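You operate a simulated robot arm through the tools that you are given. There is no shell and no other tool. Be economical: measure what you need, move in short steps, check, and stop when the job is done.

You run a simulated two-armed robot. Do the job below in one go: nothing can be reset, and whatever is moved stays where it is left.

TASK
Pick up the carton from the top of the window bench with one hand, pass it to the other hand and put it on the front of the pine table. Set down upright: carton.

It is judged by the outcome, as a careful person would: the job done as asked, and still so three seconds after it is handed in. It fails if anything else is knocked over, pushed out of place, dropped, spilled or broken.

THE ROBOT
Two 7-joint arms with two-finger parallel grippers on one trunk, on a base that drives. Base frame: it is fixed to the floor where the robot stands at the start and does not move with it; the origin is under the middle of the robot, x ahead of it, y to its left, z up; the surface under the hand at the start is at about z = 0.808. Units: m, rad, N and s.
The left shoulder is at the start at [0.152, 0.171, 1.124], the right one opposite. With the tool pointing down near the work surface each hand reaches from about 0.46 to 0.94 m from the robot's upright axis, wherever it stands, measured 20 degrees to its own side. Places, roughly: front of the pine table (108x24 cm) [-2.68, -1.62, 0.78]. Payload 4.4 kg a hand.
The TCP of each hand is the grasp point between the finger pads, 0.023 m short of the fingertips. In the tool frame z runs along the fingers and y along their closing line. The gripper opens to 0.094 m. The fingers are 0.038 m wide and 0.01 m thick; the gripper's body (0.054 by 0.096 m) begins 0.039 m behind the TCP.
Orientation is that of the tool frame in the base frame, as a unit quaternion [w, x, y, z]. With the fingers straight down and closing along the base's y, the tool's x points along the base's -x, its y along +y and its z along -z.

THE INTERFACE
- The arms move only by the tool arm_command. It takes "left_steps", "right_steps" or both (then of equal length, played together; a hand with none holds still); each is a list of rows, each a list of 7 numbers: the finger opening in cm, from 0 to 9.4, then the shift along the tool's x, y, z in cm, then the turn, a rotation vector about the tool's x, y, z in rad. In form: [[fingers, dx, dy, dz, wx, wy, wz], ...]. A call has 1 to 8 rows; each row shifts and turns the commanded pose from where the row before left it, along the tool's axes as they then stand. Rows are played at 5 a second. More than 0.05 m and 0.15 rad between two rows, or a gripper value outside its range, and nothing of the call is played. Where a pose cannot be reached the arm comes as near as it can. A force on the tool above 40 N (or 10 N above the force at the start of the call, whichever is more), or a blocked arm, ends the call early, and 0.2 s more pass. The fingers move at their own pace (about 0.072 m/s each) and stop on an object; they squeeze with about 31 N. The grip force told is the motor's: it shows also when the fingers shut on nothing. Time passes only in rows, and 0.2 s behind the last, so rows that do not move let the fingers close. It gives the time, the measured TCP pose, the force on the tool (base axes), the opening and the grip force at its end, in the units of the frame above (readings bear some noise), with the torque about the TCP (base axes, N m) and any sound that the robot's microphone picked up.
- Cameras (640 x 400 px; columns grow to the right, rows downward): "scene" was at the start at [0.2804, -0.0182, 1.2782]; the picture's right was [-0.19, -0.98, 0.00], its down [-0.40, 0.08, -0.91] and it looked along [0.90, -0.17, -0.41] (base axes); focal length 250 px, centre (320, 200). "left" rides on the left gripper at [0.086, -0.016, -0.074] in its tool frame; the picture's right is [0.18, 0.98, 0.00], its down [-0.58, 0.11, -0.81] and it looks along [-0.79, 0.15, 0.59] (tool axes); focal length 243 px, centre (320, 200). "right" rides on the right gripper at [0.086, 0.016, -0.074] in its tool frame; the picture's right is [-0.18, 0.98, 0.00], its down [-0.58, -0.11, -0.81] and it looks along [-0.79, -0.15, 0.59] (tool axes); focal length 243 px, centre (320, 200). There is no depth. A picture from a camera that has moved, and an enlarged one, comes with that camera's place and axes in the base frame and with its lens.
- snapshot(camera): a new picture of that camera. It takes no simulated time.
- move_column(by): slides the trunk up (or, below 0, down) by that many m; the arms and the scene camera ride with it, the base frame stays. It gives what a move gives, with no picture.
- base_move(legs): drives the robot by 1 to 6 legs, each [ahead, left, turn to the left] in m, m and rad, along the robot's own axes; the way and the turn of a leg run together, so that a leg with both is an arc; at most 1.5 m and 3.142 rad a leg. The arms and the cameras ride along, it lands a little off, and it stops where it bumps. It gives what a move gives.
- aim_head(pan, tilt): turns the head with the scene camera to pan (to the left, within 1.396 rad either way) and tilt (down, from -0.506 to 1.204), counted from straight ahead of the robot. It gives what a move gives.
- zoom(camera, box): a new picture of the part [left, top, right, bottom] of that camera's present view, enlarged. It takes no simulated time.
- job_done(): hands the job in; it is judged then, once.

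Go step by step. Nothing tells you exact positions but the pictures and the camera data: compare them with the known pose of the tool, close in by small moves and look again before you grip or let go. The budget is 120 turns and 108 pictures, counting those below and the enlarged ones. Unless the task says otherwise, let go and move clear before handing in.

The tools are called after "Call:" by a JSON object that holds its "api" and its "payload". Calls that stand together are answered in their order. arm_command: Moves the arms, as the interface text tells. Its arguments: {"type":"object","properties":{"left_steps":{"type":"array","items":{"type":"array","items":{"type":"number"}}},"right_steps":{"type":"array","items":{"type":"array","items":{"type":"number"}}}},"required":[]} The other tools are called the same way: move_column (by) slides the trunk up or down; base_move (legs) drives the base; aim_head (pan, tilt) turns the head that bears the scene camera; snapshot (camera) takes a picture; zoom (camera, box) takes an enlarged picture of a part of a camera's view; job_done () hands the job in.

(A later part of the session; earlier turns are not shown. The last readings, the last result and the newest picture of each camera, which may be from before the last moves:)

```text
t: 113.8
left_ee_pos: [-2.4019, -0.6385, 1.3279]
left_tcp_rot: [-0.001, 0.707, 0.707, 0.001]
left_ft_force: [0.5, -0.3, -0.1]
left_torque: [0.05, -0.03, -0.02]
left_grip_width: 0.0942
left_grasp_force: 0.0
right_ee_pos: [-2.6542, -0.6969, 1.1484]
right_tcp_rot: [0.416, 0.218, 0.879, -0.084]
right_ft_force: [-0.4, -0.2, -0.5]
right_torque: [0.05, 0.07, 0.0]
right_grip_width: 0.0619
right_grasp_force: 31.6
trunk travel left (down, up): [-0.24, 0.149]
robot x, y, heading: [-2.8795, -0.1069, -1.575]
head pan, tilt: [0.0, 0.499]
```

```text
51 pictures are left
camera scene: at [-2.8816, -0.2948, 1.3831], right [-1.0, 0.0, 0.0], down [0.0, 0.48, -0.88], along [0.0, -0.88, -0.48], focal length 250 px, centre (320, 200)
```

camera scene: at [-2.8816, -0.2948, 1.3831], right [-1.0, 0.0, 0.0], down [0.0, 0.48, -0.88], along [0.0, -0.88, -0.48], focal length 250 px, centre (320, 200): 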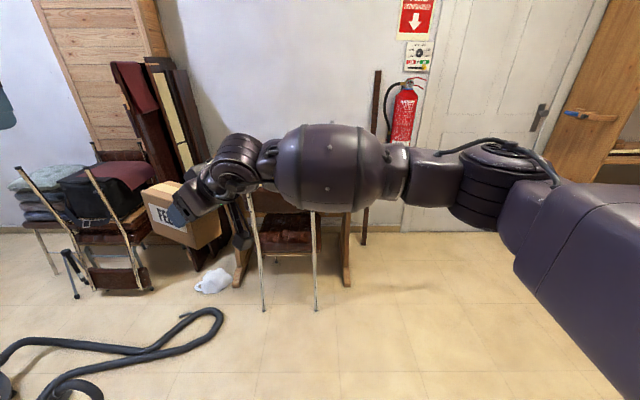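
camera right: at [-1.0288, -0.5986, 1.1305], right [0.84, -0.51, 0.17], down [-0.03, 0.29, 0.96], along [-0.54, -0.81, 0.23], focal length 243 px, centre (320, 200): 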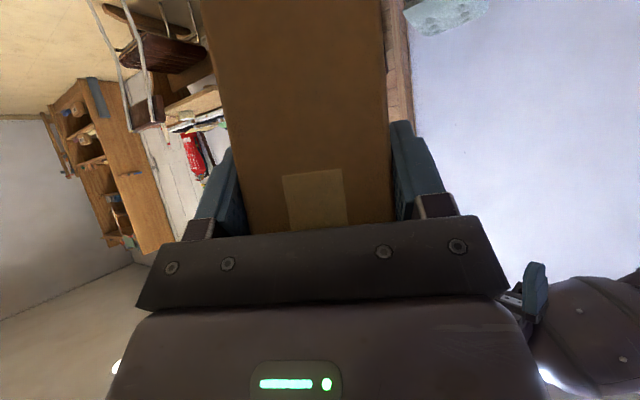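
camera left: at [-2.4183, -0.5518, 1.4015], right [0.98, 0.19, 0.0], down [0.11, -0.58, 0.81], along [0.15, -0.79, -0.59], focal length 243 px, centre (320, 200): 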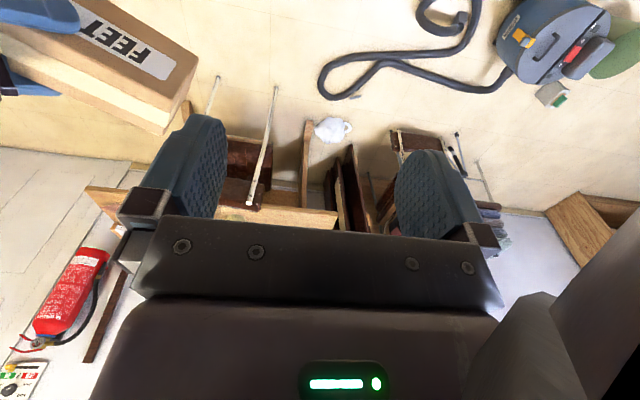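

I turn a bit right so the forearm leaves the view of the table, and look left at it.

Call:
{"api": "base_move", "payload": {"legs": [[0, 0, -0.65]]}}

Call:
{"api": "aim_head", "payload": {"pan": 0.7, "tilt": 0.45}}

Call:
{"api": "snapshot", "payload": {"camera": "scene"}}

```text
t: 116.0
left_ee_pos: [-2.822, -0.8205, 1.3284]
left_tcp_rot: [-0.001, 0.895, 0.446, 0.001]
left_ft_force: [0.0, -0.2, 0.8]
left_torque: [0.01, -0.01, 0.01]
left_grip_width: 0.094
left_grasp_force: 0.1
right_ee_pos: [-3.0584, -0.7137, 1.1497]
right_tcp_rot: [0.368, 0.486, 0.764, -0.213]
right_ft_force: [-0.4, -0.6, 1.1]
right_torque: [0.1, 0.04, 0.02]
right_grip_width: 0.0621
right_grasp_force: 31.2
trunk travel left (down, up): [-0.24, 0.149]
robot x, y, heading: [-2.8768, -0.1075, -2.22]
head pan, tilt: [0.0, 0.499]
```

```text
t: 117.0
left_ee_pos: [-2.8215, -0.8188, 1.329]
left_tcp_rot: [-0.001, 0.895, 0.445, 0.0]
left_ft_force: [0.6, 0.2, -0.2]
left_torque: [-0.01, 0.01, 0.03]
left_grip_width: 0.0939
left_grasp_force: 0.1
right_ee_pos: [-3.0584, -0.7146, 1.15]
right_tcp_rot: [0.367, 0.486, 0.764, -0.212]
right_ft_force: [-0.2, -0.5, -0.1]
right_torque: [0.11, 0.02, 0.03]
right_grip_width: 0.0618
right_grasp_force: 31.2
trunk travel left (down, up): [-0.24, 0.149]
robot x, y, heading: [-2.8821, -0.1071, -2.224]
head pan, tilt: [0.7, 0.45]
```

```text
50 pictures are left
camera scene: at [-2.9358, -0.2752, 1.3876], right [-1.0, -0.05, 0.0], down [-0.02, 0.43, -0.9], along [0.04, -0.9, -0.44], focal length 250 px, centre (320, 200)
```

scene: 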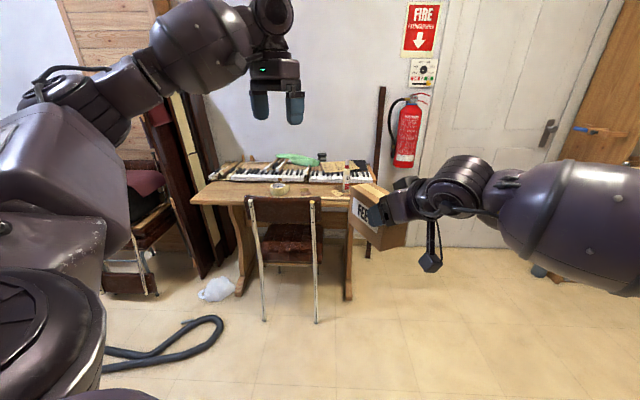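

Call:
{"api": "zoom", "payload": {"camera": "scene", "box": [180, 130, 420, 280]}}

```text
2.67 times, centred on (300, 205) of scene
camera zoom: at [-2.9358, -0.2752, 1.3876], right [-1.0, -0.05, 0.0], down [-0.02, 0.43, -0.9], along [0.04, -0.9, -0.44], focal length 667 px, centre (373, 187)
```

zoom: 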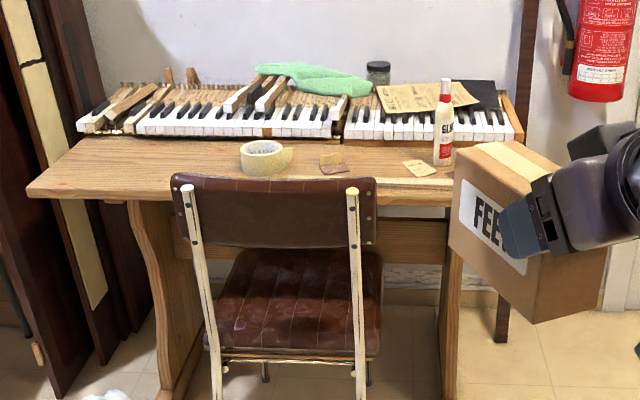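

The free spot on the table front is left of the chair, around (-2.38, -1.61). For a cleaner set-down I first swing the right hand so that it points forward with the carton's long side along its reach.

Call:
{"api": "arm_command", "payload": {"right_steps": [[0, 0, 0, 0, 0.108, -0.0046, 0.089], [0, 0, 0, 0, 0.108, -0.0046, 0.089], [0, 0, 0, 0, 0.108, -0.0046, 0.089], [0, 0, 0, 0, 0.108, -0.0046, 0.089], [0, 0, 0, 0, 0.108, -0.0046, 0.089], [0, 0, 0, 0, 0.108, -0.0046, 0.089], [0, 0, 0, 0, 0.108, -0.0046, 0.089], [0, 0, 0, 0, 0.108, -0.0046, 0.089]]}}

Call:
{"api": "aim_head", "payload": {"pan": 0.1, "tilt": 0.55}}

Call:
{"api": "snapshot", "payload": {"camera": "scene"}}

```text
t: 118.8
left_ee_pos: [-2.8215, -0.8187, 1.3272]
left_tcp_rot: [-0.001, 0.895, 0.446, 0.001]
left_ft_force: [1.0, 0.2, 0.4]
left_torque: [-0.01, 0.0, 0.01]
left_grip_width: 0.0942
left_grasp_force: 0.0
right_ee_pos: [-3.0559, -0.7134, 1.1495]
right_tcp_rot: [0.197, 0.817, 0.389, -0.378]
right_ft_force: [0.3, 0.1, 0.3]
right_torque: [0.08, -0.1, -0.01]
right_grip_width: 0.0621
right_grasp_force: 31.3
trunk travel left (down, up): [-0.24, 0.149]
robot x, y, heading: [-2.8813, -0.1049, -2.22]
head pan, tilt: [0.7, 0.45]
```

```text
t: 119.8
left_ee_pos: [-2.8219, -0.8199, 1.3283]
left_tcp_rot: [-0.001, 0.895, 0.445, 0.001]
left_ft_force: [0.8, -0.1, 0.3]
left_torque: [-0.01, -0.02, -0.03]
left_grip_width: 0.0939
left_grasp_force: 0.1
right_ee_pos: [-3.0577, -0.7142, 1.1494]
right_tcp_rot: [0.197, 0.817, 0.389, -0.377]
right_ft_force: [-0.3, -1.1, -0.8]
right_torque: [0.1, -0.02, 0.04]
right_grip_width: 0.0619
right_grasp_force: 31.4
trunk travel left (down, up): [-0.24, 0.149]
robot x, y, heading: [-2.8808, -0.1047, -2.221]
head pan, tilt: [0.099, 0.55]
```

```text
48 pictures are left
camera scene: at [-2.9872, -0.2598, 1.3785], right [-0.85, 0.52, 0.0], down [0.27, 0.44, -0.85], along [-0.45, -0.73, -0.52], focal length 250 px, centre (320, 200)
```

scene: 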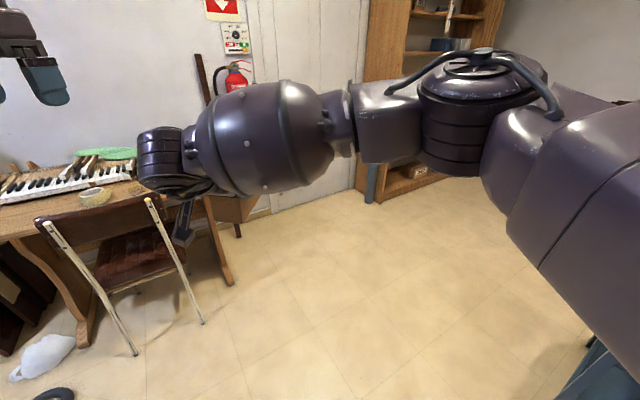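

Good. Now shift the right hand toward its own side and slightly forward so its forearm comes from behind.

Call:
{"api": "arm_command", "payload": {"right_steps": [[0, -1.18, -3.62, 1.27, 0, 0, 0], [0, -1.18, -3.62, 1.27, 0, 0, 0], [0, -1.18, -3.62, 1.27, 0, 0, 0], [0, -1.18, -3.62, 1.27, 0, 0, 0], [0, -1.18, -3.62, 1.27, 0, 0, 0], [0, -1.18, -3.62, 1.27, 0, 0, 0]]}}

Call:
{"api": "snapshot", "payload": {"camera": "scene"}}

Call:
{"api": "snapshot", "payload": {"camera": "right"}}

```text
t: 121.2
left_ee_pos: [-2.8242, -0.8179, 1.3283]
left_tcp_rot: [0.0, 0.895, 0.446, 0.001]
left_ft_force: [-0.6, -0.3, -0.3]
left_torque: [0.0, -0.01, 0.01]
left_grip_width: 0.094
left_grasp_force: 0.0
right_ee_pos: [-3.2949, -0.6607, 1.1479]
right_tcp_rot: [0.198, 0.816, 0.391, -0.376]
right_ft_force: [-0.4, -0.2, -0.5]
right_torque: [0.08, -0.05, 0.06]
right_grip_width: 0.062
right_grasp_force: 30.8
trunk travel left (down, up): [-0.24, 0.149]
robot x, y, heading: [-2.8784, -0.1025, -2.221]
head pan, tilt: [0.099, 0.55]
```

```text
47 pictures are left
camera scene: at [-2.9886, -0.259, 1.3785], right [-0.85, 0.53, 0.0], down [0.28, 0.44, -0.85], along [-0.45, -0.73, -0.52], focal length 250 px, centre (320, 200)
```

scene: 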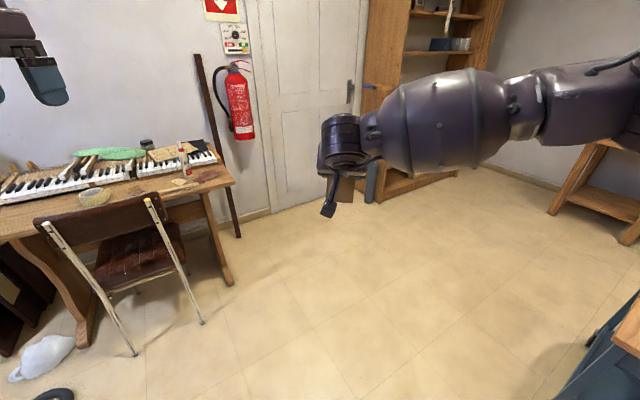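

```text
46 pictures are left
camera right: at [-3.2125, -0.584, 1.1282], right [0.7, -0.7, 0.17], down [0.05, 0.28, 0.96], along [-0.72, -0.66, 0.23], focal length 243 px, centre (320, 200)
```

right: 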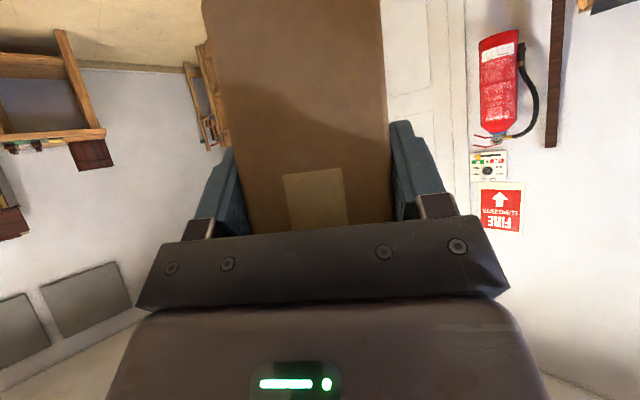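

Forearm posture is better. Now retract the left hand a bit, face the table, and drive up in front of the free spot.

Call:
{"api": "arm_command", "payload": {"left_steps": [[9.4, 4, 0, 0, 0, 0, 0], [9.4, 4, 0, 0, 0, 0, 0], [9.4, 4, 0, 0, 0, 0, 0]]}}

Call:
{"api": "base_move", "payload": {"legs": [[0, 0, 0.65], [0, 0.5, 0], [0.5, 0, 0]]}}

Call:
{"api": "aim_head", "payload": {"pan": 0.2, "tilt": 0.6}}

Call:
{"api": "snapshot", "payload": {"camera": "scene"}}

Call:
{"api": "snapshot", "payload": {"camera": "left"}}

```text
t: 122.0
left_ee_pos: [-2.7489, -0.7211, 1.3321]
left_tcp_rot: [0.001, 0.895, 0.445, -0.001]
left_ft_force: [0.5, 0.6, 0.3]
left_torque: [-0.04, 0.04, -0.02]
left_grip_width: 0.094
left_grasp_force: 0.0
right_ee_pos: [-3.2926, -0.6595, 1.1506]
right_tcp_rot: [0.198, 0.816, 0.39, -0.378]
right_ft_force: [0.9, 0.8, -0.2]
right_torque: [0.1, -0.04, 0.02]
right_grip_width: 0.0619
right_grasp_force: 31.0
trunk travel left (down, up): [-0.24, 0.149]
robot x, y, heading: [-2.8785, -0.104, -2.222]
head pan, tilt: [0.099, 0.55]
```

```text
t: 131.2
left_ee_pos: [-1.9167, -1.0179, 1.3284]
left_tcp_rot: [-0.001, 0.711, 0.703, 0.0]
left_ft_force: [0.1, 0.1, 0.7]
left_torque: [0.01, 0.0, 0.01]
left_grip_width: 0.0941
left_grasp_force: 0.1
right_ee_pos: [-2.3923, -1.2909, 1.148]
right_tcp_rot: [0.305, 0.654, 0.626, -0.296]
right_ft_force: [-0.2, -1.1, -0.7]
right_torque: [0.11, 0.02, 0.02]
right_grip_width: 0.0618
right_grasp_force: 31.1
trunk travel left (down, up): [-0.24, 0.149]
robot x, y, heading: [-2.3873, -0.5954, -1.583]
head pan, tilt: [0.099, 0.55]
```

```text
t: 131.8
left_ee_pos: [-1.9162, -1.0164, 1.329]
left_tcp_rot: [-0.001, 0.711, 0.703, 0.001]
left_ft_force: [-0.3, 1.1, 0.2]
left_torque: [0.01, 0.02, 0.0]
left_grip_width: 0.0941
left_grasp_force: 0.0
right_ee_pos: [-2.3927, -1.289, 1.1489]
right_tcp_rot: [0.305, 0.653, 0.626, -0.297]
right_ft_force: [-1.1, -0.5, -0.5]
right_torque: [0.11, 0.0, 0.0]
right_grip_width: 0.0617
right_grasp_force: 31.3
trunk travel left (down, up): [-0.24, 0.149]
robot x, y, heading: [-2.3923, -0.5954, -1.588]
head pan, tilt: [0.201, 0.6]
```

```text
45 pictures are left
camera scene: at [-2.3756, -0.7825, 1.374], right [-0.98, -0.18, 0.0], down [-0.1, 0.56, -0.83], along [0.15, -0.81, -0.56], focal length 250 px, centre (320, 200)
```

scene: 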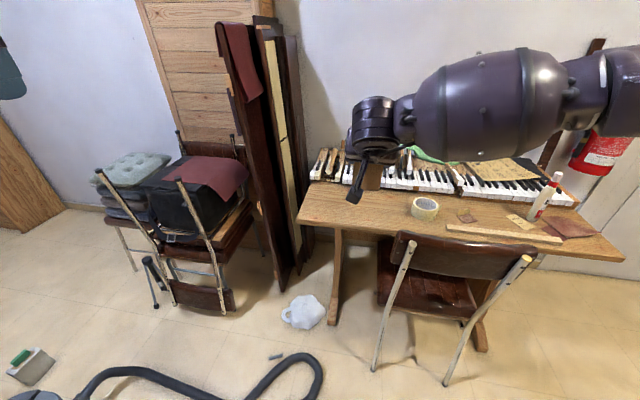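

```text
44 pictures are left
camera left: at [-1.9305, -0.9306, 1.4033], right [0.98, 0.17, 0.0], down [0.1, -0.58, 0.81], along [0.14, -0.79, -0.59], focal length 243 px, centre (320, 200)
```

left: 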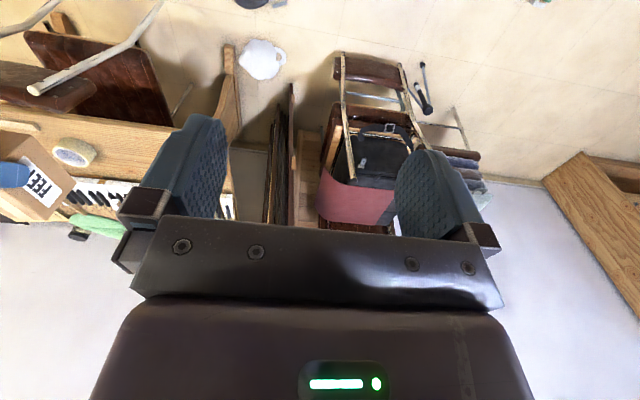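

Clear view now: free spot x -2.2…-2.55, y -1.49…-1.74. I check that the carton hangs level in the hand.

Call:
{"api": "zoom", "payload": {"camera": "left", "box": [0, 60, 200, 260]}}

Call:
{"api": "zoom", "payload": {"camera": "scene", "box": [280, 80, 480, 230]}}

```text
2.00 times, centred on (100, 160) of left
camera zoom: at [-1.9305, -0.9306, 1.4033], right [0.98, 0.17, 0.0], down [0.1, -0.58, 0.81], along [0.14, -0.79, -0.59], focal length 485 px, centre (760, 280)
```

zoom: 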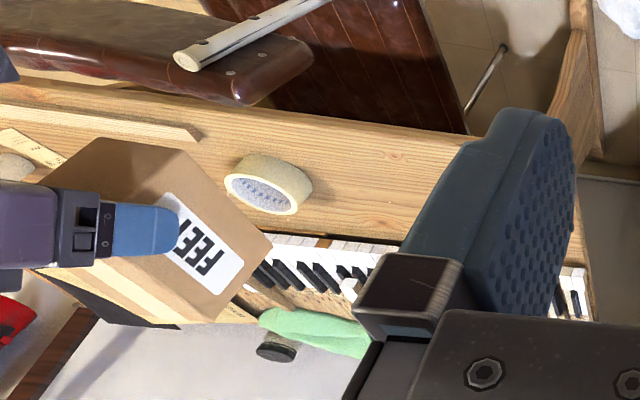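

```text
2.67 times, centred on (380, 155) of scene
camera zoom: at [-2.3756, -0.7825, 1.374], right [-0.98, -0.18, 0.0], down [-0.1, 0.56, -0.83], along [0.15, -0.81, -0.56], focal length 667 px, centre (160, 320)
```

zoom: 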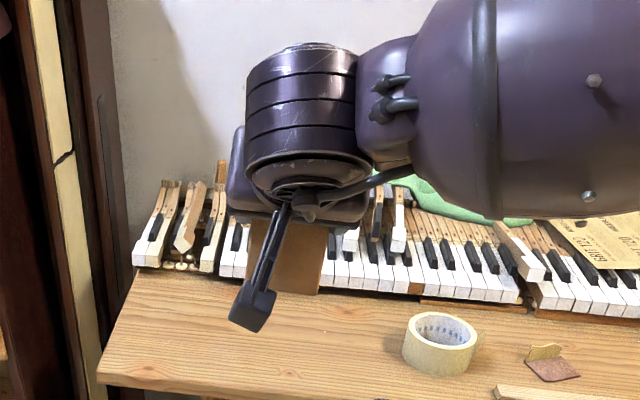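

The carton hangs level (corners match an upright box). Driving the last 20 cm forward.

Call:
{"api": "base_move", "payload": {"legs": [[0.2, 0.03, 0]]}}

Call:
{"api": "snapshot", "payload": {"camera": "scene"}}

```text
t: 133.4
left_ee_pos: [-1.8888, -1.2139, 1.329]
left_tcp_rot: [-0.001, 0.711, 0.703, 0.0]
left_ft_force: [-1.0, -0.7, 0.1]
left_torque: [0.02, 0.03, -0.02]
left_grip_width: 0.0939
left_grasp_force: 0.0
right_ee_pos: [-2.3653, -1.485, 1.1493]
right_tcp_rot: [0.305, 0.654, 0.626, -0.297]
right_ft_force: [-0.3, -0.1, -1.4]
right_torque: [0.12, 0.04, 0.01]
right_grip_width: 0.0619
right_grasp_force: 31.2
trunk travel left (down, up): [-0.24, 0.149]
robot x, y, heading: [-2.3653, -0.7904, -1.59]
head pan, tilt: [0.201, 0.6]
```

```text
41 pictures are left
camera scene: at [-2.349, -0.9781, 1.374], right [-0.98, -0.18, 0.0], down [-0.1, 0.56, -0.82], along [0.15, -0.81, -0.57], focal length 250 px, centre (320, 200)
```

scene: 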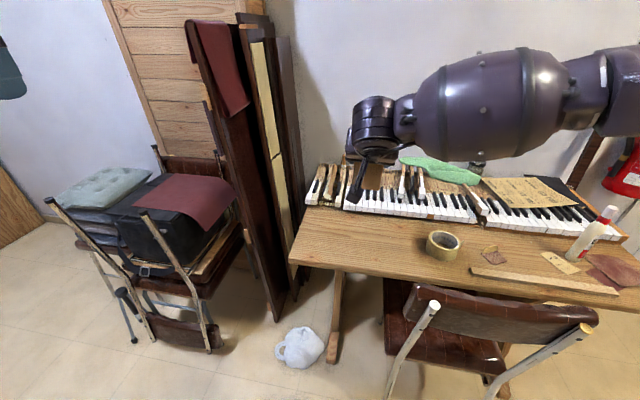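

Lowering over the spot in a straight slant to about 15 cm above final height.

Call:
{"api": "arm_command", "payload": {"right_steps": [[0, -1.28, 0, 1.54, 0, 0, 0], [0, -1.28, 0, 1.54, 0, 0, 0], [0, -1.28, 0, 1.54, 0, 0, 0], [0, -1.28, 0, 1.54, 0, 0, 0], [0, 2.3, 0, 1.92, 0, 0, 0], [0, 2.3, 0, 1.92, 0, 0, 0], [0, 2.3, 0, 1.92, 0, 0, 0], [0, 2.3, 0, 1.92, 0, 0, 0]]}}

Call:
{"api": "snapshot", "payload": {"camera": "scene"}}

Call:
{"api": "snapshot", "payload": {"camera": "left"}}

```text
t: 135.2
left_ee_pos: [-1.8895, -1.213, 1.3287]
left_tcp_rot: [0.0, 0.711, 0.703, 0.0]
left_ft_force: [0.0, 0.5, 0.1]
left_torque: [-0.01, -0.02, 0.04]
left_grip_width: 0.094
left_grasp_force: 0.0
right_ee_pos: [-2.3652, -1.5653, 1.0296]
right_tcp_rot: [0.305, 0.654, 0.625, -0.297]
right_ft_force: [-0.9, -0.2, 0.8]
right_torque: [0.13, 0.01, 0.0]
right_grip_width: 0.062
right_grasp_force: 30.9
trunk travel left (down, up): [-0.24, 0.149]
robot x, y, heading: [-2.3663, -0.7941, -1.592]
head pan, tilt: [0.201, 0.6]
```

```text
40 pictures are left
camera scene: at [-2.3491, -0.9782, 1.3739], right [-0.98, -0.18, 0.0], down [-0.1, 0.56, -0.82], along [0.15, -0.81, -0.57], focal length 250 px, centre (320, 200)
```

scene: 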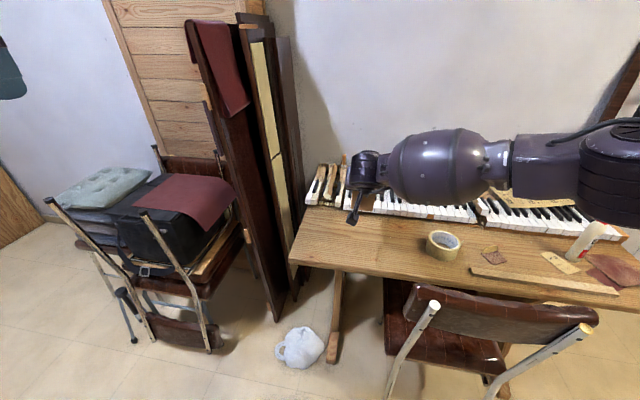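

```text
39 pictures are left
camera left: at [-1.9043, -1.1269, 1.4031], right [0.98, 0.17, 0.0], down [0.1, -0.58, 0.81], along [0.14, -0.79, -0.59], focal length 243 px, centre (320, 200)
```

left: 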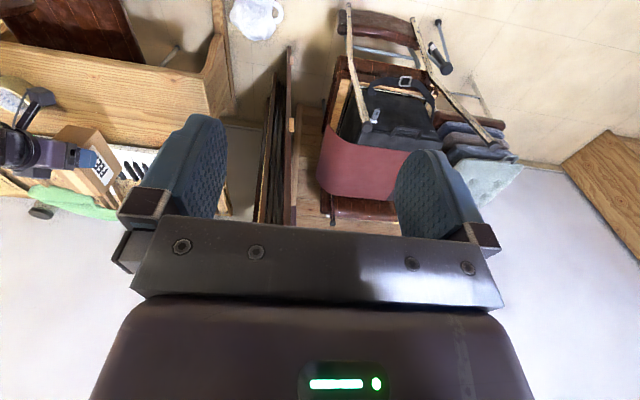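

The elbow sticks far out over the table. I'll back the base 20 cm and extend the arm by as much, to pull the elbow in before lowering.

Call:
{"api": "base_move", "payload": {"legs": [[-0.2, 0, 0.02]]}}

Call:
{"api": "arm_command", "payload": {"right_steps": [[0, -2.0, 0, 2.4, 0, 0, 0], [0, -2.0, 0, 2.4, 0, 0, 0], [0, -2.0, 0, 2.4, 0, 0, 0], [0, -2.0, 0, 2.4, 0, 0, 0], [0, -2.0, 0, 2.4, 0, 0, 0], [0, -2.0, 0, 2.4, 0, 0, 0]]}}

Call:
{"api": "snapshot", "payload": {"camera": "scene"}}

```text
t: 136.8
left_ee_pos: [-1.8807, -1.0009, 1.33]
left_tcp_rot: [-0.001, 0.704, 0.71, 0.001]
left_ft_force: [0.6, 0.0, 0.5]
left_torque: [-0.01, 0.01, 0.02]
left_grip_width: 0.0941
left_grasp_force: 0.0
right_ee_pos: [-2.3466, -1.3616, 1.0304]
right_tcp_rot: [0.308, 0.648, 0.632, -0.293]
right_ft_force: [-0.9, 0.0, 1.3]
right_torque: [0.09, -0.02, -0.02]
right_grip_width: 0.0617
right_grasp_force: 30.6
trunk travel left (down, up): [-0.24, 0.149]
robot x, y, heading: [-2.3634, -0.5909, -1.566]
head pan, tilt: [0.201, 0.6]
```

```text
t: 138.2
left_ee_pos: [-1.878, -1.0026, 1.3288]
left_tcp_rot: [0.0, 0.704, 0.711, 0.001]
left_ft_force: [0.1, -0.1, -0.7]
left_torque: [0.03, 0.01, -0.02]
left_grip_width: 0.094
left_grasp_force: 0.1
right_ee_pos: [-2.3463, -1.4871, 1.0305]
right_tcp_rot: [0.308, 0.647, 0.633, -0.292]
right_ft_force: [0.0, 0.3, -0.1]
right_torque: [0.1, -0.01, -0.01]
right_grip_width: 0.0619
right_grasp_force: 31.0
right hand out of reach, approached as far as the arm can: row 5, 6
trunk travel left (down, up): [-0.24, 0.149]
robot x, y, heading: [-2.3633, -0.5935, -1.568]
head pan, tilt: [0.201, 0.6]
```

```text
38 pictures are left
camera scene: at [-2.3426, -0.7758, 1.374], right [-0.98, -0.2, 0.0], down [-0.11, 0.55, -0.82], along [0.17, -0.81, -0.57], focal length 250 px, centre (320, 200)
```

scene: 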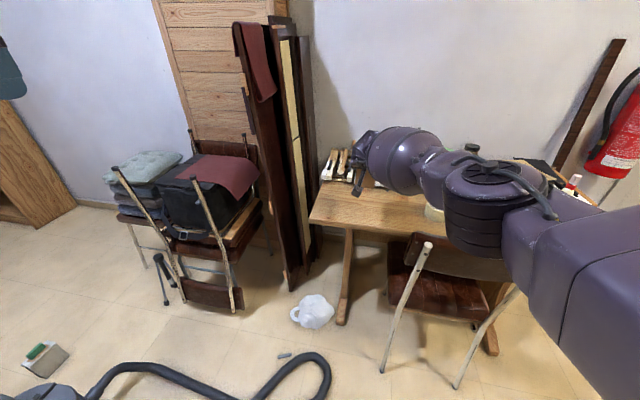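

The arm is now nearly straight, with the elbow drawn in. Move the base up 12 cm while drawing the hand back slightly during the descent.

Call:
{"api": "arm_command", "payload": {"right_steps": [[0, 1.28, 0, -1.54, 0, 0, 0], [0, 1.28, 0, -1.54, 0, 0, 0]]}}

Call:
{"api": "base_move", "payload": {"legs": [[0.12, 0, 0]]}}

Call:
{"api": "arm_command", "payload": {"right_steps": [[0, 1.92, 0, 1.6, 0, 0, 0], [0, 1.92, 0, 1.6, 0, 0, 0], [0, 1.92, 0, 1.6, 0, 0, 0], [0, 1.92, 0, 1.6, 0, 0, 0]]}}

Call:
{"api": "snapshot", "payload": {"camera": "scene"}}

Call:
{"api": "snapshot", "payload": {"camera": "left"}}

```text
t: 138.8
left_ee_pos: [-1.8799, -1.0014, 1.3301]
left_tcp_rot: [-0.001, 0.703, 0.711, 0.001]
left_ft_force: [0.1, 0.2, -0.3]
left_torque: [-0.01, 0.01, 0.03]
left_grip_width: 0.094
left_grasp_force: 0.0
right_ee_pos: [-2.3499, -1.4464, 1.028]
right_tcp_rot: [0.308, 0.648, 0.632, -0.294]
right_ft_force: [0.0, 0.3, -0.6]
right_torque: [0.1, -0.03, -0.01]
right_grip_width: 0.0618
right_grasp_force: 31.4
trunk travel left (down, up): [-0.24, 0.149]
robot x, y, heading: [-2.3618, -0.5903, -1.57]
head pan, tilt: [0.201, 0.6]
```

```text
t: 140.1
left_ee_pos: [-1.8788, -1.1238, 1.3294]
left_tcp_rot: [0.0, 0.703, 0.711, 0.001]
left_ft_force: [-0.1, 0.4, -0.4]
left_torque: [0.04, 0.0, 0.0]
left_grip_width: 0.094
left_grasp_force: 0.0
right_ee_pos: [-2.3479, -1.5709, 1.0302]
right_tcp_rot: [0.308, 0.647, 0.633, -0.293]
right_ft_force: [0.5, -0.4, -0.1]
right_torque: [0.12, -0.01, -0.01]
right_grip_width: 0.0617
right_grasp_force: 30.6
trunk travel left (down, up): [-0.24, 0.149]
robot x, y, heading: [-2.3626, -0.7131, -1.57]
head pan, tilt: [0.201, 0.6]
```

```text
t: 141.1
left_ee_pos: [-1.879, -1.1235, 1.329]
left_tcp_rot: [0.0, 0.703, 0.711, 0.001]
left_ft_force: [-0.3, -0.4, 0.0]
left_torque: [0.03, 0.03, -0.01]
left_grip_width: 0.094
left_grasp_force: 0.0
right_ee_pos: [-2.3462, -1.5712, 0.9294]
right_tcp_rot: [0.309, 0.648, 0.632, -0.293]
right_ft_force: [-0.7, -0.5, -0.6]
right_torque: [0.13, -0.01, -0.01]
right_grip_width: 0.0618
right_grasp_force: 31.3
trunk travel left (down, up): [-0.24, 0.149]
robot x, y, heading: [-2.3638, -0.7151, -1.568]
head pan, tilt: [0.201, 0.6]
```

```text
37 pictures are left
camera scene: at [-2.3431, -0.8983, 1.3738], right [-0.98, -0.2, 0.0], down [-0.11, 0.55, -0.82], along [0.17, -0.81, -0.57], focal length 250 px, centre (320, 200)
```

scene: 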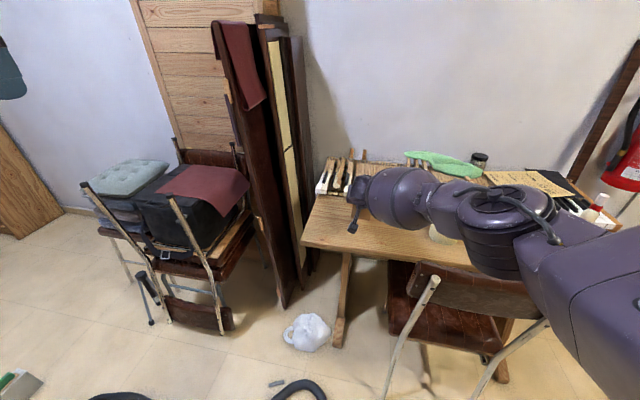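

```text
36 pictures are left
camera left: at [-1.8952, -1.0375, 1.403], right [0.98, 0.19, 0.0], down [0.11, -0.58, 0.81], along [0.16, -0.79, -0.59], focal length 243 px, centre (320, 200)
```

left: 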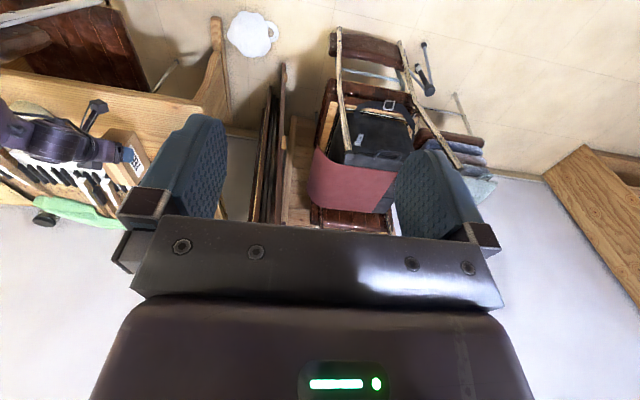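

Elbow clearance over the chair back looks fine. I turn the left hand so its camera watches the carton for the set-down.

Call:
{"api": "arm_command", "payload": {"left_steps": [[9.4, 0, 0, 0, 0, 0, 0.15], [9.4, 0, 0, 0, 0, 0, 0.15], [9.4, 0, 0, 0, 0, 0, 0.15], [9.4, 0, 0, 0, 0, 0, 0.15], [9.4, 0, 0, 0, 0, 0, 0.15]], "right_steps": [[0, 1.16, 0, 0.95, 0, 0, 0], [0, 1.16, 0, 0.95, 0, 0, 0], [0, 0, 0, 0, 0, 0, 0], [0, 0, 0, 0, 0, 0, 0], [0, 0, 0, 0, 0, 0, 0]]}}

Call:
{"api": "snapshot", "payload": {"camera": "left"}}

```text
t: 142.3
left_ee_pos: [-1.8781, -1.1237, 1.331]
left_tcp_rot: [-0.002, 0.915, 0.403, 0.0]
left_ft_force: [0.7, 0.1, -0.7]
left_torque: [0.04, 0.03, 0.0]
left_grip_width: 0.094
left_grasp_force: 0.0
right_ee_pos: [-2.3454, -1.569, 0.898]
right_tcp_rot: [0.308, 0.647, 0.632, -0.293]
right_ft_force: [-0.3, 0.2, 0.9]
right_torque: [0.12, 0.03, 0.02]
right_grip_width: 0.0618
right_grasp_force: 31.3
trunk travel left (down, up): [-0.24, 0.149]
robot x, y, heading: [-2.3622, -0.7128, -1.567]
head pan, tilt: [0.201, 0.6]
```

```text
35 pictures are left
camera left: at [-1.8316, -1.0484, 1.4036], right [0.85, -0.53, 0.0], down [-0.31, -0.5, 0.81], along [-0.43, -0.68, -0.59], focal length 243 px, centre (320, 200)
```

left: 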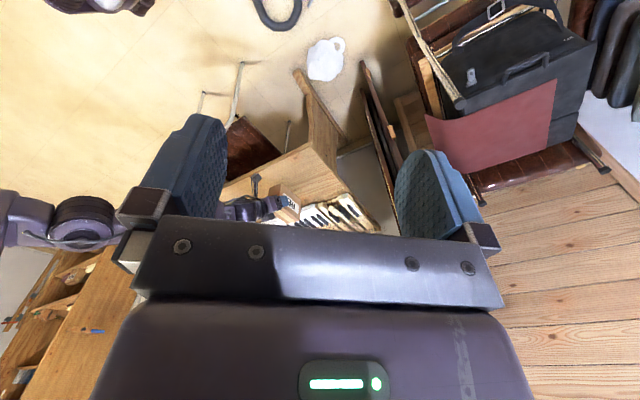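

Call:
{"api": "zoom", "payload": {"camera": "left", "box": [190, 130, 390, 255]}}

```text
3.20 times, centred on (290, 192) of left
camera zoom: at [-1.8316, -1.0484, 1.4036], right [0.85, -0.53, 0.0], down [-0.31, -0.5, 0.81], along [-0.43, -0.68, -0.59], focal length 776 px, centre (416, 224)
```

zoom: 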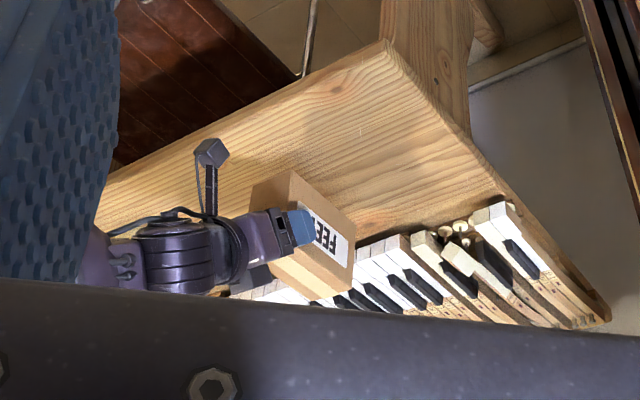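

Good view: the carton is clear of the keyboard (about 9 cm) and over the bare wood. Descending slowly.

Call:
{"api": "arm_command", "payload": {"right_steps": [[0, 1.15, 0, 0.96, 0, 0, 0], [0, 1.15, 0, 0.96, 0, 0, 0], [0, 0.77, 0, 0.64, 0, 0, 0], [0, 0, 0, 0, 0, 0, 0]]}}

Call:
{"api": "zoom", "payload": {"camera": "left", "box": [190, 130, 390, 255]}}

Call:
{"api": "snapshot", "payload": {"camera": "scene"}}

```text
t: 143.3
left_ee_pos: [-1.8798, -1.1214, 1.3305]
left_tcp_rot: [0.0, 0.915, 0.404, 0.0]
left_ft_force: [0.0, 0.2, -0.6]
left_torque: [-0.02, -0.02, -0.04]
left_grip_width: 0.094
left_grasp_force: 0.1
right_ee_pos: [-2.3606, -1.5597, 0.8538]
right_tcp_rot: [0.31, 0.646, 0.633, -0.294]
right_ft_force: [2.2, -1.1, 9.8]
right_torque: [-0.93, 0.21, 0.28]
right_grip_width: 0.0617
right_grasp_force: 31.1
right hand out of reach, approached as far as the arm can: row 2, 3
trunk travel left (down, up): [-0.24, 0.149]
robot x, y, heading: [-2.3635, -0.7129, -1.564]
head pan, tilt: [0.201, 0.6]
```

```text
3.20 times, centred on (290, 192) of left
camera zoom: at [-1.8317, -1.0466, 1.4045], right [0.85, -0.53, 0.0], down [-0.31, -0.5, 0.81], along [-0.42, -0.69, -0.59], focal length 776 px, centre (416, 224)
```

zoom: 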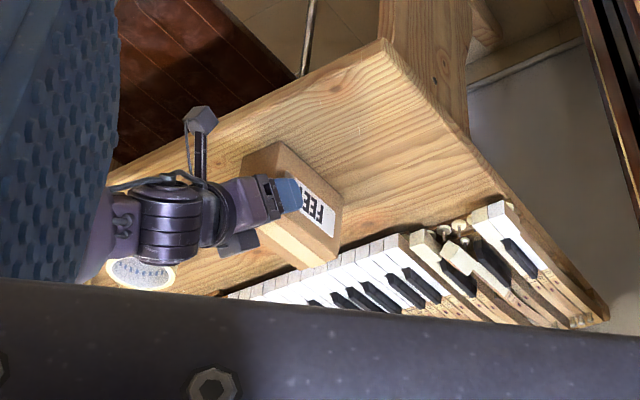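

```text
32 pictures are left
camera scene: at [-2.3432, -0.8962, 1.3746], right [-0.98, -0.2, 0.0], down [-0.11, 0.55, -0.83], along [0.17, -0.81, -0.56], focal length 250 px, centre (320, 200)
```

scene: 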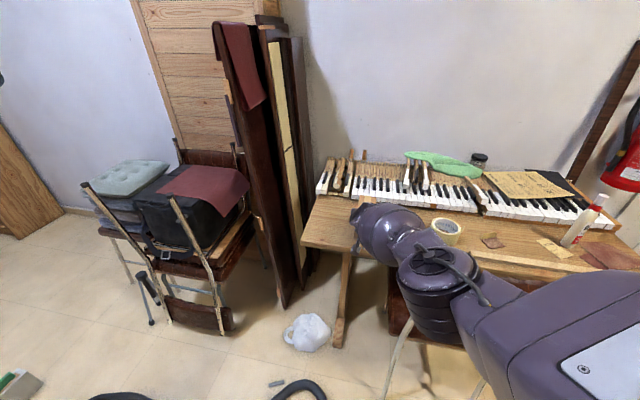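

The far bottom edge touches first (carton nose-down a few degrees), and the arm is at its reach limit. I raise slightly, pitch the carton level, and lower the trunk to regain reach.

Call:
{"api": "arm_command", "payload": {"right_steps": [[0, -1.54, 0, -1.28, 0, 0, 0], [0, -1.54, 0, -1.28, 0, 0, 0], [0, 0, 0, 0, 0, -0.06, 0], [0, 0, 0, 0, 0, 0, 0]]}}

Call:
{"api": "zoom", "payload": {"camera": "left", "box": [240, 150, 320, 230]}}

```text
t: 144.3
left_ee_pos: [-1.8796, -1.1249, 1.3303]
left_tcp_rot: [0.0, 0.915, 0.404, 0.001]
left_ft_force: [0.0, 0.4, 0.2]
left_torque: [0.0, 0.0, -0.01]
left_grip_width: 0.094
left_grasp_force: 0.1
right_ee_pos: [-2.3552, -1.5735, 0.8836]
right_tcp_rot: [0.326, 0.639, 0.623, -0.312]
right_ft_force: [-0.5, -0.1, -0.1]
right_torque: [0.1, 0.0, 0.03]
right_grip_width: 0.062
right_grasp_force: 30.5
right hand out of reach, approached as far as the arm can: row 1, 2
trunk travel left (down, up): [-0.24, 0.149]
robot x, y, heading: [-2.3599, -0.7123, -1.571]
head pan, tilt: [0.201, 0.6]
```

```text
5.00 times, centred on (280, 190) of left
camera zoom: at [-1.8317, -1.0481, 1.4037], right [0.85, -0.53, 0.0], down [-0.31, -0.5, 0.81], along [-0.42, -0.68, -0.59], focal length 1213 px, centre (520, 250)
```

zoom: 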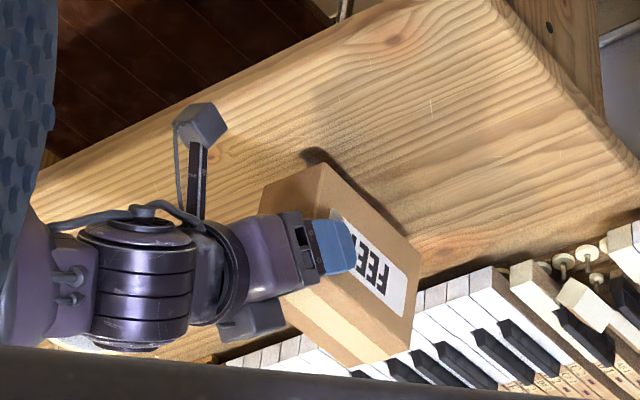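

The carton is now level within about 1.5° (bottom near 0.81). A tiny pitch-back, then 2 cm down with the trunk.

Call:
{"api": "arm_command", "payload": {"right_steps": [[0, 0, 0, 0, 0, 0.025, 0], [0, 0, 0, 0, 0, 0, 0]]}}

Call:
{"api": "move_column", "payload": {"by": -0.02}}

Call:
{"api": "zoom", "payload": {"camera": "left", "box": [240, 150, 320, 230]}}

```text
t: 144.9
left_ee_pos: [-1.8783, -1.124, 1.3291]
left_tcp_rot: [0.0, 0.915, 0.403, 0.0]
left_ft_force: [0.3, -0.4, -1.0]
left_torque: [0.0, 0.0, -0.02]
left_grip_width: 0.0941
left_grasp_force: 0.0
right_ee_pos: [-2.3548, -1.5737, 0.8854]
right_tcp_rot: [0.319, 0.642, 0.628, -0.304]
right_ft_force: [0.1, -0.9, -0.5]
right_torque: [0.15, 0.02, 0.01]
right_grip_width: 0.0617
right_grasp_force: 31.0
trunk travel left (down, up): [-0.24, 0.149]
robot x, y, heading: [-2.366, -0.7091, -1.566]
head pan, tilt: [0.201, 0.6]
```

```text
t: 145.6
left_ee_pos: [-1.8799, -1.1205, 1.3116]
left_tcp_rot: [0.002, 0.914, 0.405, 0.0]
left_ft_force: [0.2, -0.1, 0.2]
left_torque: [0.02, 0.04, 0.0]
left_grip_width: 0.0939
left_grasp_force: 0.0
right_ee_pos: [-2.357, -1.5719, 0.8377]
right_tcp_rot: [0.307, 0.648, 0.632, -0.294]
right_ft_force: [-0.5, -4.3, 27.3]
right_torque: [-0.14, 1.02, -0.07]
right_grip_width: 0.062
right_grasp_force: 31.3
trunk travel left (down, up): [-0.22, 0.169]
robot x, y, heading: [-2.3635, -0.7095, -1.571]
head pan, tilt: [0.201, 0.6]
```

```text
5.00 times, centred on (280, 190) of left
camera zoom: at [-1.8323, -1.0449, 1.3855], right [0.85, -0.53, 0.0], down [-0.31, -0.5, 0.81], along [-0.42, -0.69, -0.59], focal length 1213 px, centre (520, 250)
```

zoom: 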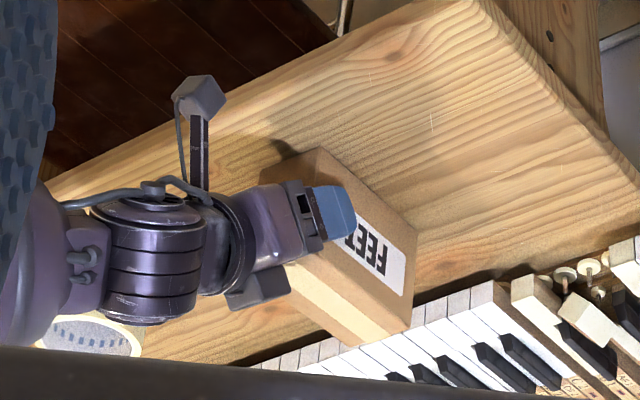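

Down on the table, pressing with 27 N and evenly supported. I ease the pressure before opening.

Call:
{"api": "arm_command", "payload": {"right_steps": [[0, -0.3, 0, -0.25, 0, 0, 0], [0, 0, 0, 0, 0, 0, 0]]}}

```text
t: 146.2
left_ee_pos: [-1.8803, -1.122, 1.3103]
left_tcp_rot: [0.002, 0.915, 0.404, 0.0]
left_ft_force: [-0.4, 0.2, -1.0]
left_torque: [-0.01, 0.01, -0.03]
left_grip_width: 0.0941
left_grasp_force: 0.0
right_ee_pos: [-2.3562, -1.57, 0.836]
right_tcp_rot: [0.305, 0.649, 0.633, -0.292]
right_ft_force: [-6.8, -2.0, 22.8]
right_torque: [-0.53, 1.14, 0.02]
right_grip_width: 0.0618
right_grasp_force: 30.7
trunk travel left (down, up): [-0.22, 0.169]
robot x, y, heading: [-2.3632, -0.7136, -1.567]
head pan, tilt: [0.201, 0.6]
```

Call:
{"api": "arm_command", "payload": {"right_steps": [[0, -0.4, 0, -0.33, 0, 0, 0], [0, -0.4, 0, -0.33, 0, 0, 0], [0, 0, 0, 0, 0, 0, 0]]}}

Call:
{"api": "zoom", "payload": {"camera": "left", "box": [240, 150, 320, 230]}}

```text
t: 146.9
left_ee_pos: [-1.878, -1.1237, 1.3093]
left_tcp_rot: [-0.002, 0.915, 0.403, 0.0]
left_ft_force: [-0.7, 0.1, -0.4]
left_torque: [-0.01, 0.01, 0.02]
left_grip_width: 0.0942
left_grasp_force: 0.0
right_ee_pos: [-2.3534, -1.5732, 0.8413]
right_tcp_rot: [0.304, 0.649, 0.634, -0.289]
right_ft_force: [0.0, -0.2, -2.2]
right_torque: [0.14, -0.02, -0.03]
right_grip_width: 0.0617
right_grasp_force: 31.5
right hand out of reach, approached as far as the arm can: row 1
trunk travel left (down, up): [-0.22, 0.169]
robot x, y, heading: [-2.3626, -0.716, -1.567]
head pan, tilt: [0.201, 0.6]
```

```text
5.00 times, centred on (280, 190) of left
camera zoom: at [-1.8318, -1.0483, 1.3829], right [0.85, -0.53, 0.0], down [-0.31, -0.5, 0.81], along [-0.42, -0.68, -0.59], focal length 1213 px, centre (520, 250)
```

zoom: 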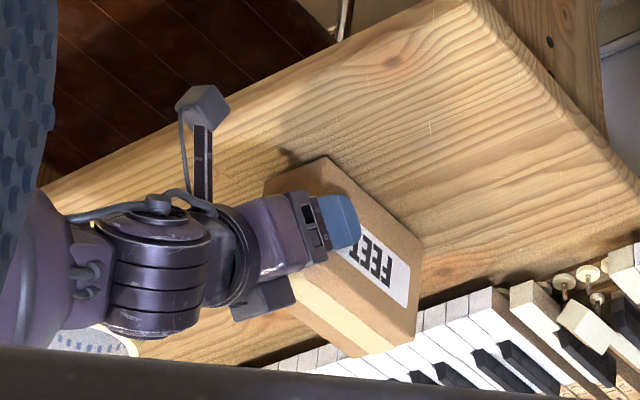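

Hovering a few millimetres above the wood, level. Lower 3 mm and open.

Call:
{"api": "arm_command", "payload": {"right_steps": [[0, 0.2, 0, 0.17, 0, 0, 0], [0, 0, 0, 0, 0, 0, 0]]}}

```text
t: 147.6
left_ee_pos: [-1.8799, -1.1231, 1.3097]
left_tcp_rot: [0.0, 0.915, 0.403, 0.001]
left_ft_force: [0.7, -1.1, 0.7]
left_torque: [-0.01, 0.01, 0.0]
left_grip_width: 0.0937
left_grasp_force: 0.1
right_ee_pos: [-2.3545, -1.5733, 0.8394]
right_tcp_rot: [0.304, 0.65, 0.633, -0.291]
right_ft_force: [-0.2, -1.2, -1.6]
right_torque: [0.13, 0.03, -0.02]
right_grip_width: 0.0618
right_grasp_force: 30.9
trunk travel left (down, up): [-0.22, 0.169]
robot x, y, heading: [-2.3633, -0.7115, -1.569]
head pan, tilt: [0.201, 0.6]
```

Call:
{"api": "arm_command", "payload": {"right_steps": [[0, 0.2, 0, 0.17, 0, 0, 0], [0, 0, 0, 0, 0, 0, 0]]}}

```text
t: 148.2
left_ee_pos: [-1.8789, -1.1227, 1.3099]
left_tcp_rot: [0.0, 0.915, 0.403, 0.0]
left_ft_force: [1.3, -0.3, -0.3]
left_torque: [0.04, 0.0, -0.02]
left_grip_width: 0.094
left_grasp_force: 0.0
right_ee_pos: [-2.355, -1.5731, 0.8381]
right_tcp_rot: [0.305, 0.649, 0.634, -0.291]
right_ft_force: [0.3, 0.2, -2.2]
right_torque: [0.11, -0.01, -0.01]
right_grip_width: 0.0617
right_grasp_force: 30.9
trunk travel left (down, up): [-0.22, 0.169]
robot x, y, heading: [-2.3645, -0.7112, -1.571]
head pan, tilt: [0.201, 0.6]
```

Still just free-hanging; one more 3 mm step.

Call:
{"api": "arm_command", "payload": {"right_steps": [[0, 0.24, 0, 0.2, 0, 0, 0], [0, 0, 0, 0, 0, 0, 0]]}}

```text
t: 148.8
left_ee_pos: [-1.8786, -1.1222, 1.3104]
left_tcp_rot: [0.0, 0.915, 0.403, 0.0]
left_ft_force: [0.5, -0.1, -0.3]
left_torque: [0.01, -0.01, 0.02]
left_grip_width: 0.094
left_grasp_force: 0.1
right_ee_pos: [-2.3549, -1.5737, 0.836]
right_tcp_rot: [0.306, 0.648, 0.634, -0.292]
right_ft_force: [-0.4, -1.9, 0.6]
right_torque: [0.12, 0.1, 0.01]
right_grip_width: 0.0617
right_grasp_force: 30.5
trunk travel left (down, up): [-0.22, 0.169]
robot x, y, heading: [-2.3596, -0.7102, -1.567]
head pan, tilt: [0.201, 0.6]
```

Contact (weight taken up). Opening the right hand.

Call:
{"api": "arm_command", "payload": {"right_steps": [[6.6, 0, 0, 0, 0, 0, 0], [7, 0, 0, 0, 0, 0, 0], [8.5, 0, 0, 0, 0, 0, 0], [9.4, 0, 0, 0, 0, 0, 0], [9.4, 0, 0, 0, 0, 0, 0]]}}

Call:
{"api": "zoom", "payload": {"camera": "left", "box": [240, 150, 320, 230]}}

Call:
{"api": "snapshot", "payload": {"camera": "right"}}

```text
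t: 149.9
left_ee_pos: [-1.878, -1.1232, 1.3097]
left_tcp_rot: [-0.001, 0.915, 0.404, 0.001]
left_ft_force: [-0.5, 0.7, 0.4]
left_torque: [0.01, -0.03, 0.01]
left_grip_width: 0.094
left_grasp_force: 0.2
right_ee_pos: [-2.3549, -1.5743, 0.8371]
right_tcp_rot: [0.304, 0.65, 0.633, -0.291]
right_ft_force: [0.9, 0.5, -0.9]
right_torque: [0.03, -0.02, 0.0]
right_grip_width: 0.0939
right_grasp_force: 0.1
trunk travel left (down, up): [-0.22, 0.169]
robot x, y, heading: [-2.3654, -0.7123, -1.567]
head pan, tilt: [0.201, 0.6]
```

```text
5.00 times, centred on (280, 190) of left
camera zoom: at [-1.8319, -1.048, 1.3834], right [0.85, -0.53, 0.0], down [-0.31, -0.5, 0.81], along [-0.42, -0.68, -0.59], focal length 1213 px, centre (520, 250)
```

zoom: 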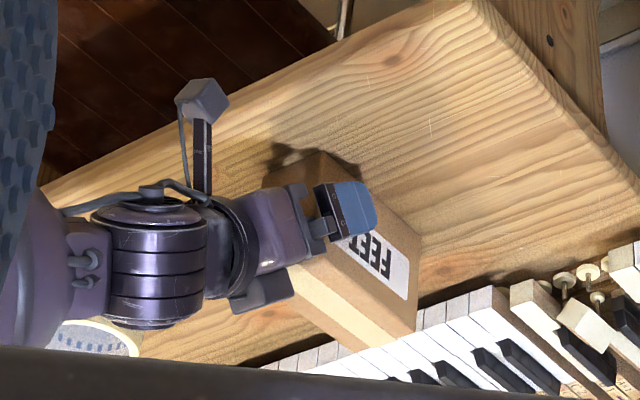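

```text
27 pictures are left
camera right: at [-2.3371, -1.4622, 0.8167], right [0.98, -0.13, 0.17], down [-0.13, 0.24, 0.96], along [-0.17, -0.96, 0.22], focal length 243 px, centre (320, 200)
```

right: 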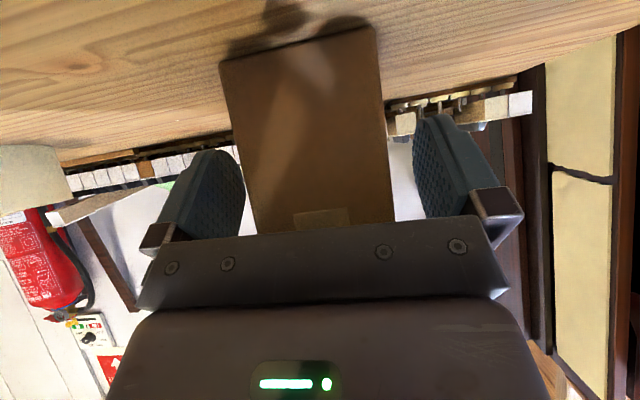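

The carton stands flat on the table. Withdrawing the right hand straight back along its fingers.

Call:
{"api": "arm_command", "payload": {"right_steps": [[9.4, 0, 0, -2, 0, 0, 0], [9.4, 0, 0, -2.5, 0, 0, 0], [9.4, 0, 0, -3, 0, 0, 0], [9.4, 0, 0, -3, 0, 0, 0], [9.4, 0, 0, -3, 0, 0, 0]]}}

Call:
{"api": "snapshot", "payload": {"camera": "scene"}}

```text
t: 151.2
left_ee_pos: [-1.8793, -1.1234, 1.3104]
left_tcp_rot: [0.0, 0.915, 0.404, 0.0]
left_ft_force: [-0.4, 0.7, 0.0]
left_torque: [0.02, -0.04, 0.0]
left_grip_width: 0.0938
left_grasp_force: 0.1
right_ee_pos: [-2.3314, -1.5263, 0.8957]
right_tcp_rot: [0.305, 0.649, 0.634, -0.291]
right_ft_force: [-0.1, -0.4, -0.3]
right_torque: [0.01, 0.03, 0.0]
right_grip_width: 0.0942
right_grasp_force: 0.1
right hand out of reach, approached as far as the arm can: row 1, 2, 3
trunk travel left (down, up): [-0.22, 0.169]
robot x, y, heading: [-2.3631, -0.7126, -1.567]
head pan, tilt: [0.201, 0.6]
```

```text
26 pictures are left
camera scene: at [-2.343, -0.9122, 1.3528], right [-0.98, -0.2, 0.0], down [-0.11, 0.55, -0.83], along [0.17, -0.81, -0.56], focal length 250 px, centre (320, 200)
```

scene: 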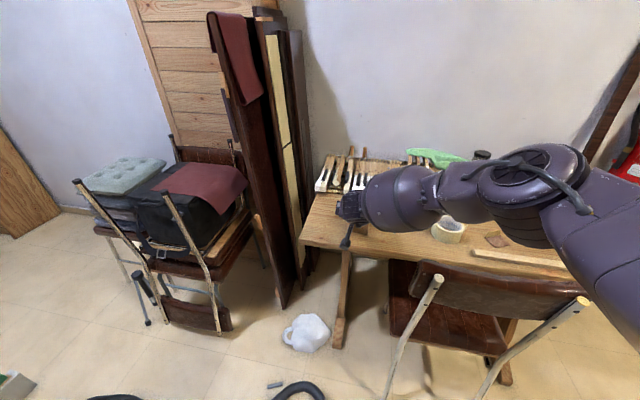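

The hand drifted 2 cm sideways on the way; checking the carton.

Call:
{"api": "zoom", "payload": {"camera": "left", "box": [220, 140, 340, 230]}}

Call:
{"api": "snapshot", "payload": {"camera": "right"}}

```text
4.44 times, centred on (280, 185) of left
camera zoom: at [-1.8317, -1.0475, 1.3836], right [0.85, -0.53, 0.0], down [-0.31, -0.5, 0.81], along [-0.42, -0.69, -0.59], focal length 1078 px, centre (498, 267)
```

zoom: 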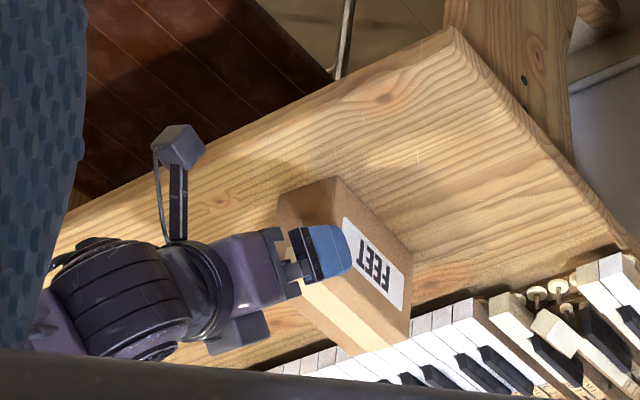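

```text
24 pictures are left
camera right: at [-2.314, -1.4155, 0.8779], right [0.98, -0.13, 0.17], down [-0.13, 0.24, 0.96], along [-0.17, -0.96, 0.22], focal length 243 px, centre (320, 200)
```

right: 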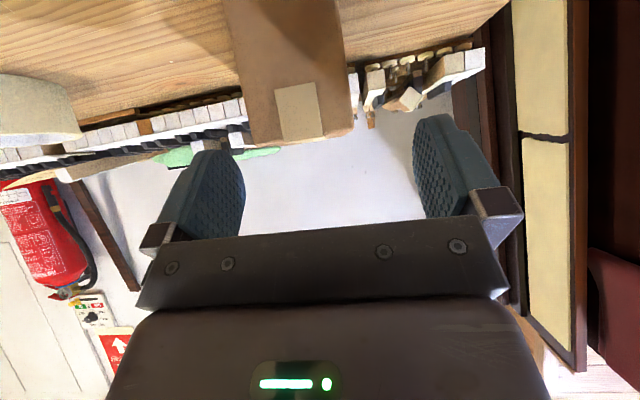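

The carton is upright and undisturbed. Raising the hand clear, then backing the base away.

Call:
{"api": "arm_command", "payload": {"right_steps": [[9.4, -1.54, 0, -1.28, 0, 0, 0], [9.4, -1.54, 0, -1.28, 0, 0, 0], [9.4, -1.54, 0, -1.28, 0, 0, 0], [9.4, -1.54, 0, -1.28, 0, 0, 0], [9.4, -1.54, 0, -1.28, 0, 0, 0]]}}

Call:
{"api": "base_move", "payload": {"legs": [[-0.35, 0, 0]]}}

Call:
{"api": "snapshot", "payload": {"camera": "scene"}}

```text
t: 152.3
left_ee_pos: [-1.8802, -1.123, 1.3104]
left_tcp_rot: [0.0, 0.915, 0.404, 0.001]
left_ft_force: [-0.3, 0.3, -0.3]
left_torque: [-0.01, 0.03, -0.03]
left_grip_width: 0.0939
left_grasp_force: 0.0
right_ee_pos: [-2.3333, -1.5281, 0.997]
right_tcp_rot: [0.305, 0.649, 0.634, -0.291]
right_ft_force: [0.0, -0.6, -0.3]
right_torque: [-0.02, -0.01, -0.03]
right_grip_width: 0.0942
right_grasp_force: 0.1
trunk travel left (down, up): [-0.22, 0.169]
robot x, y, heading: [-2.3613, -0.7125, -1.574]
head pan, tilt: [0.201, 0.6]
```

```text
t: 154.6
left_ee_pos: [-1.881, -0.7782, 1.31]
left_tcp_rot: [-0.001, 0.915, 0.403, 0.0]
left_ft_force: [-0.4, -0.5, -1.2]
left_torque: [-0.01, 0.02, 0.01]
left_grip_width: 0.094
left_grasp_force: 0.0
right_ee_pos: [-2.3361, -1.183, 0.9956]
right_tcp_rot: [0.305, 0.649, 0.633, -0.291]
right_ft_force: [-0.4, 0.5, -0.1]
right_torque: [0.05, 0.0, 0.03]
right_grip_width: 0.094
right_grasp_force: 0.1
trunk travel left (down, up): [-0.22, 0.169]
robot x, y, heading: [-2.361, -0.3669, -1.568]
head pan, tilt: [0.201, 0.6]
```

```text
23 pictures are left
camera scene: at [-2.3443, -0.5671, 1.3527], right [-0.98, -0.2, 0.0], down [-0.11, 0.55, -0.83], along [0.17, -0.81, -0.56], focal length 250 px, centre (320, 200)
```

scene: 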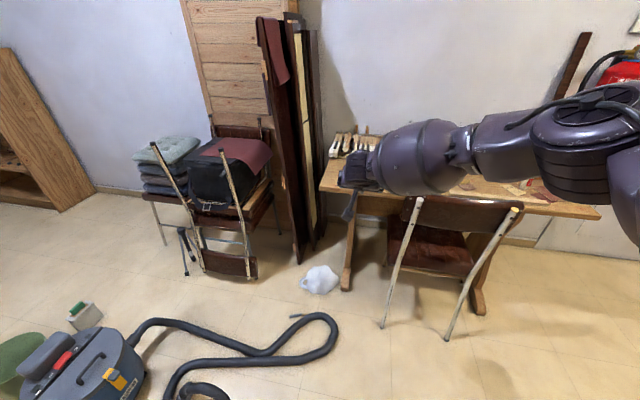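

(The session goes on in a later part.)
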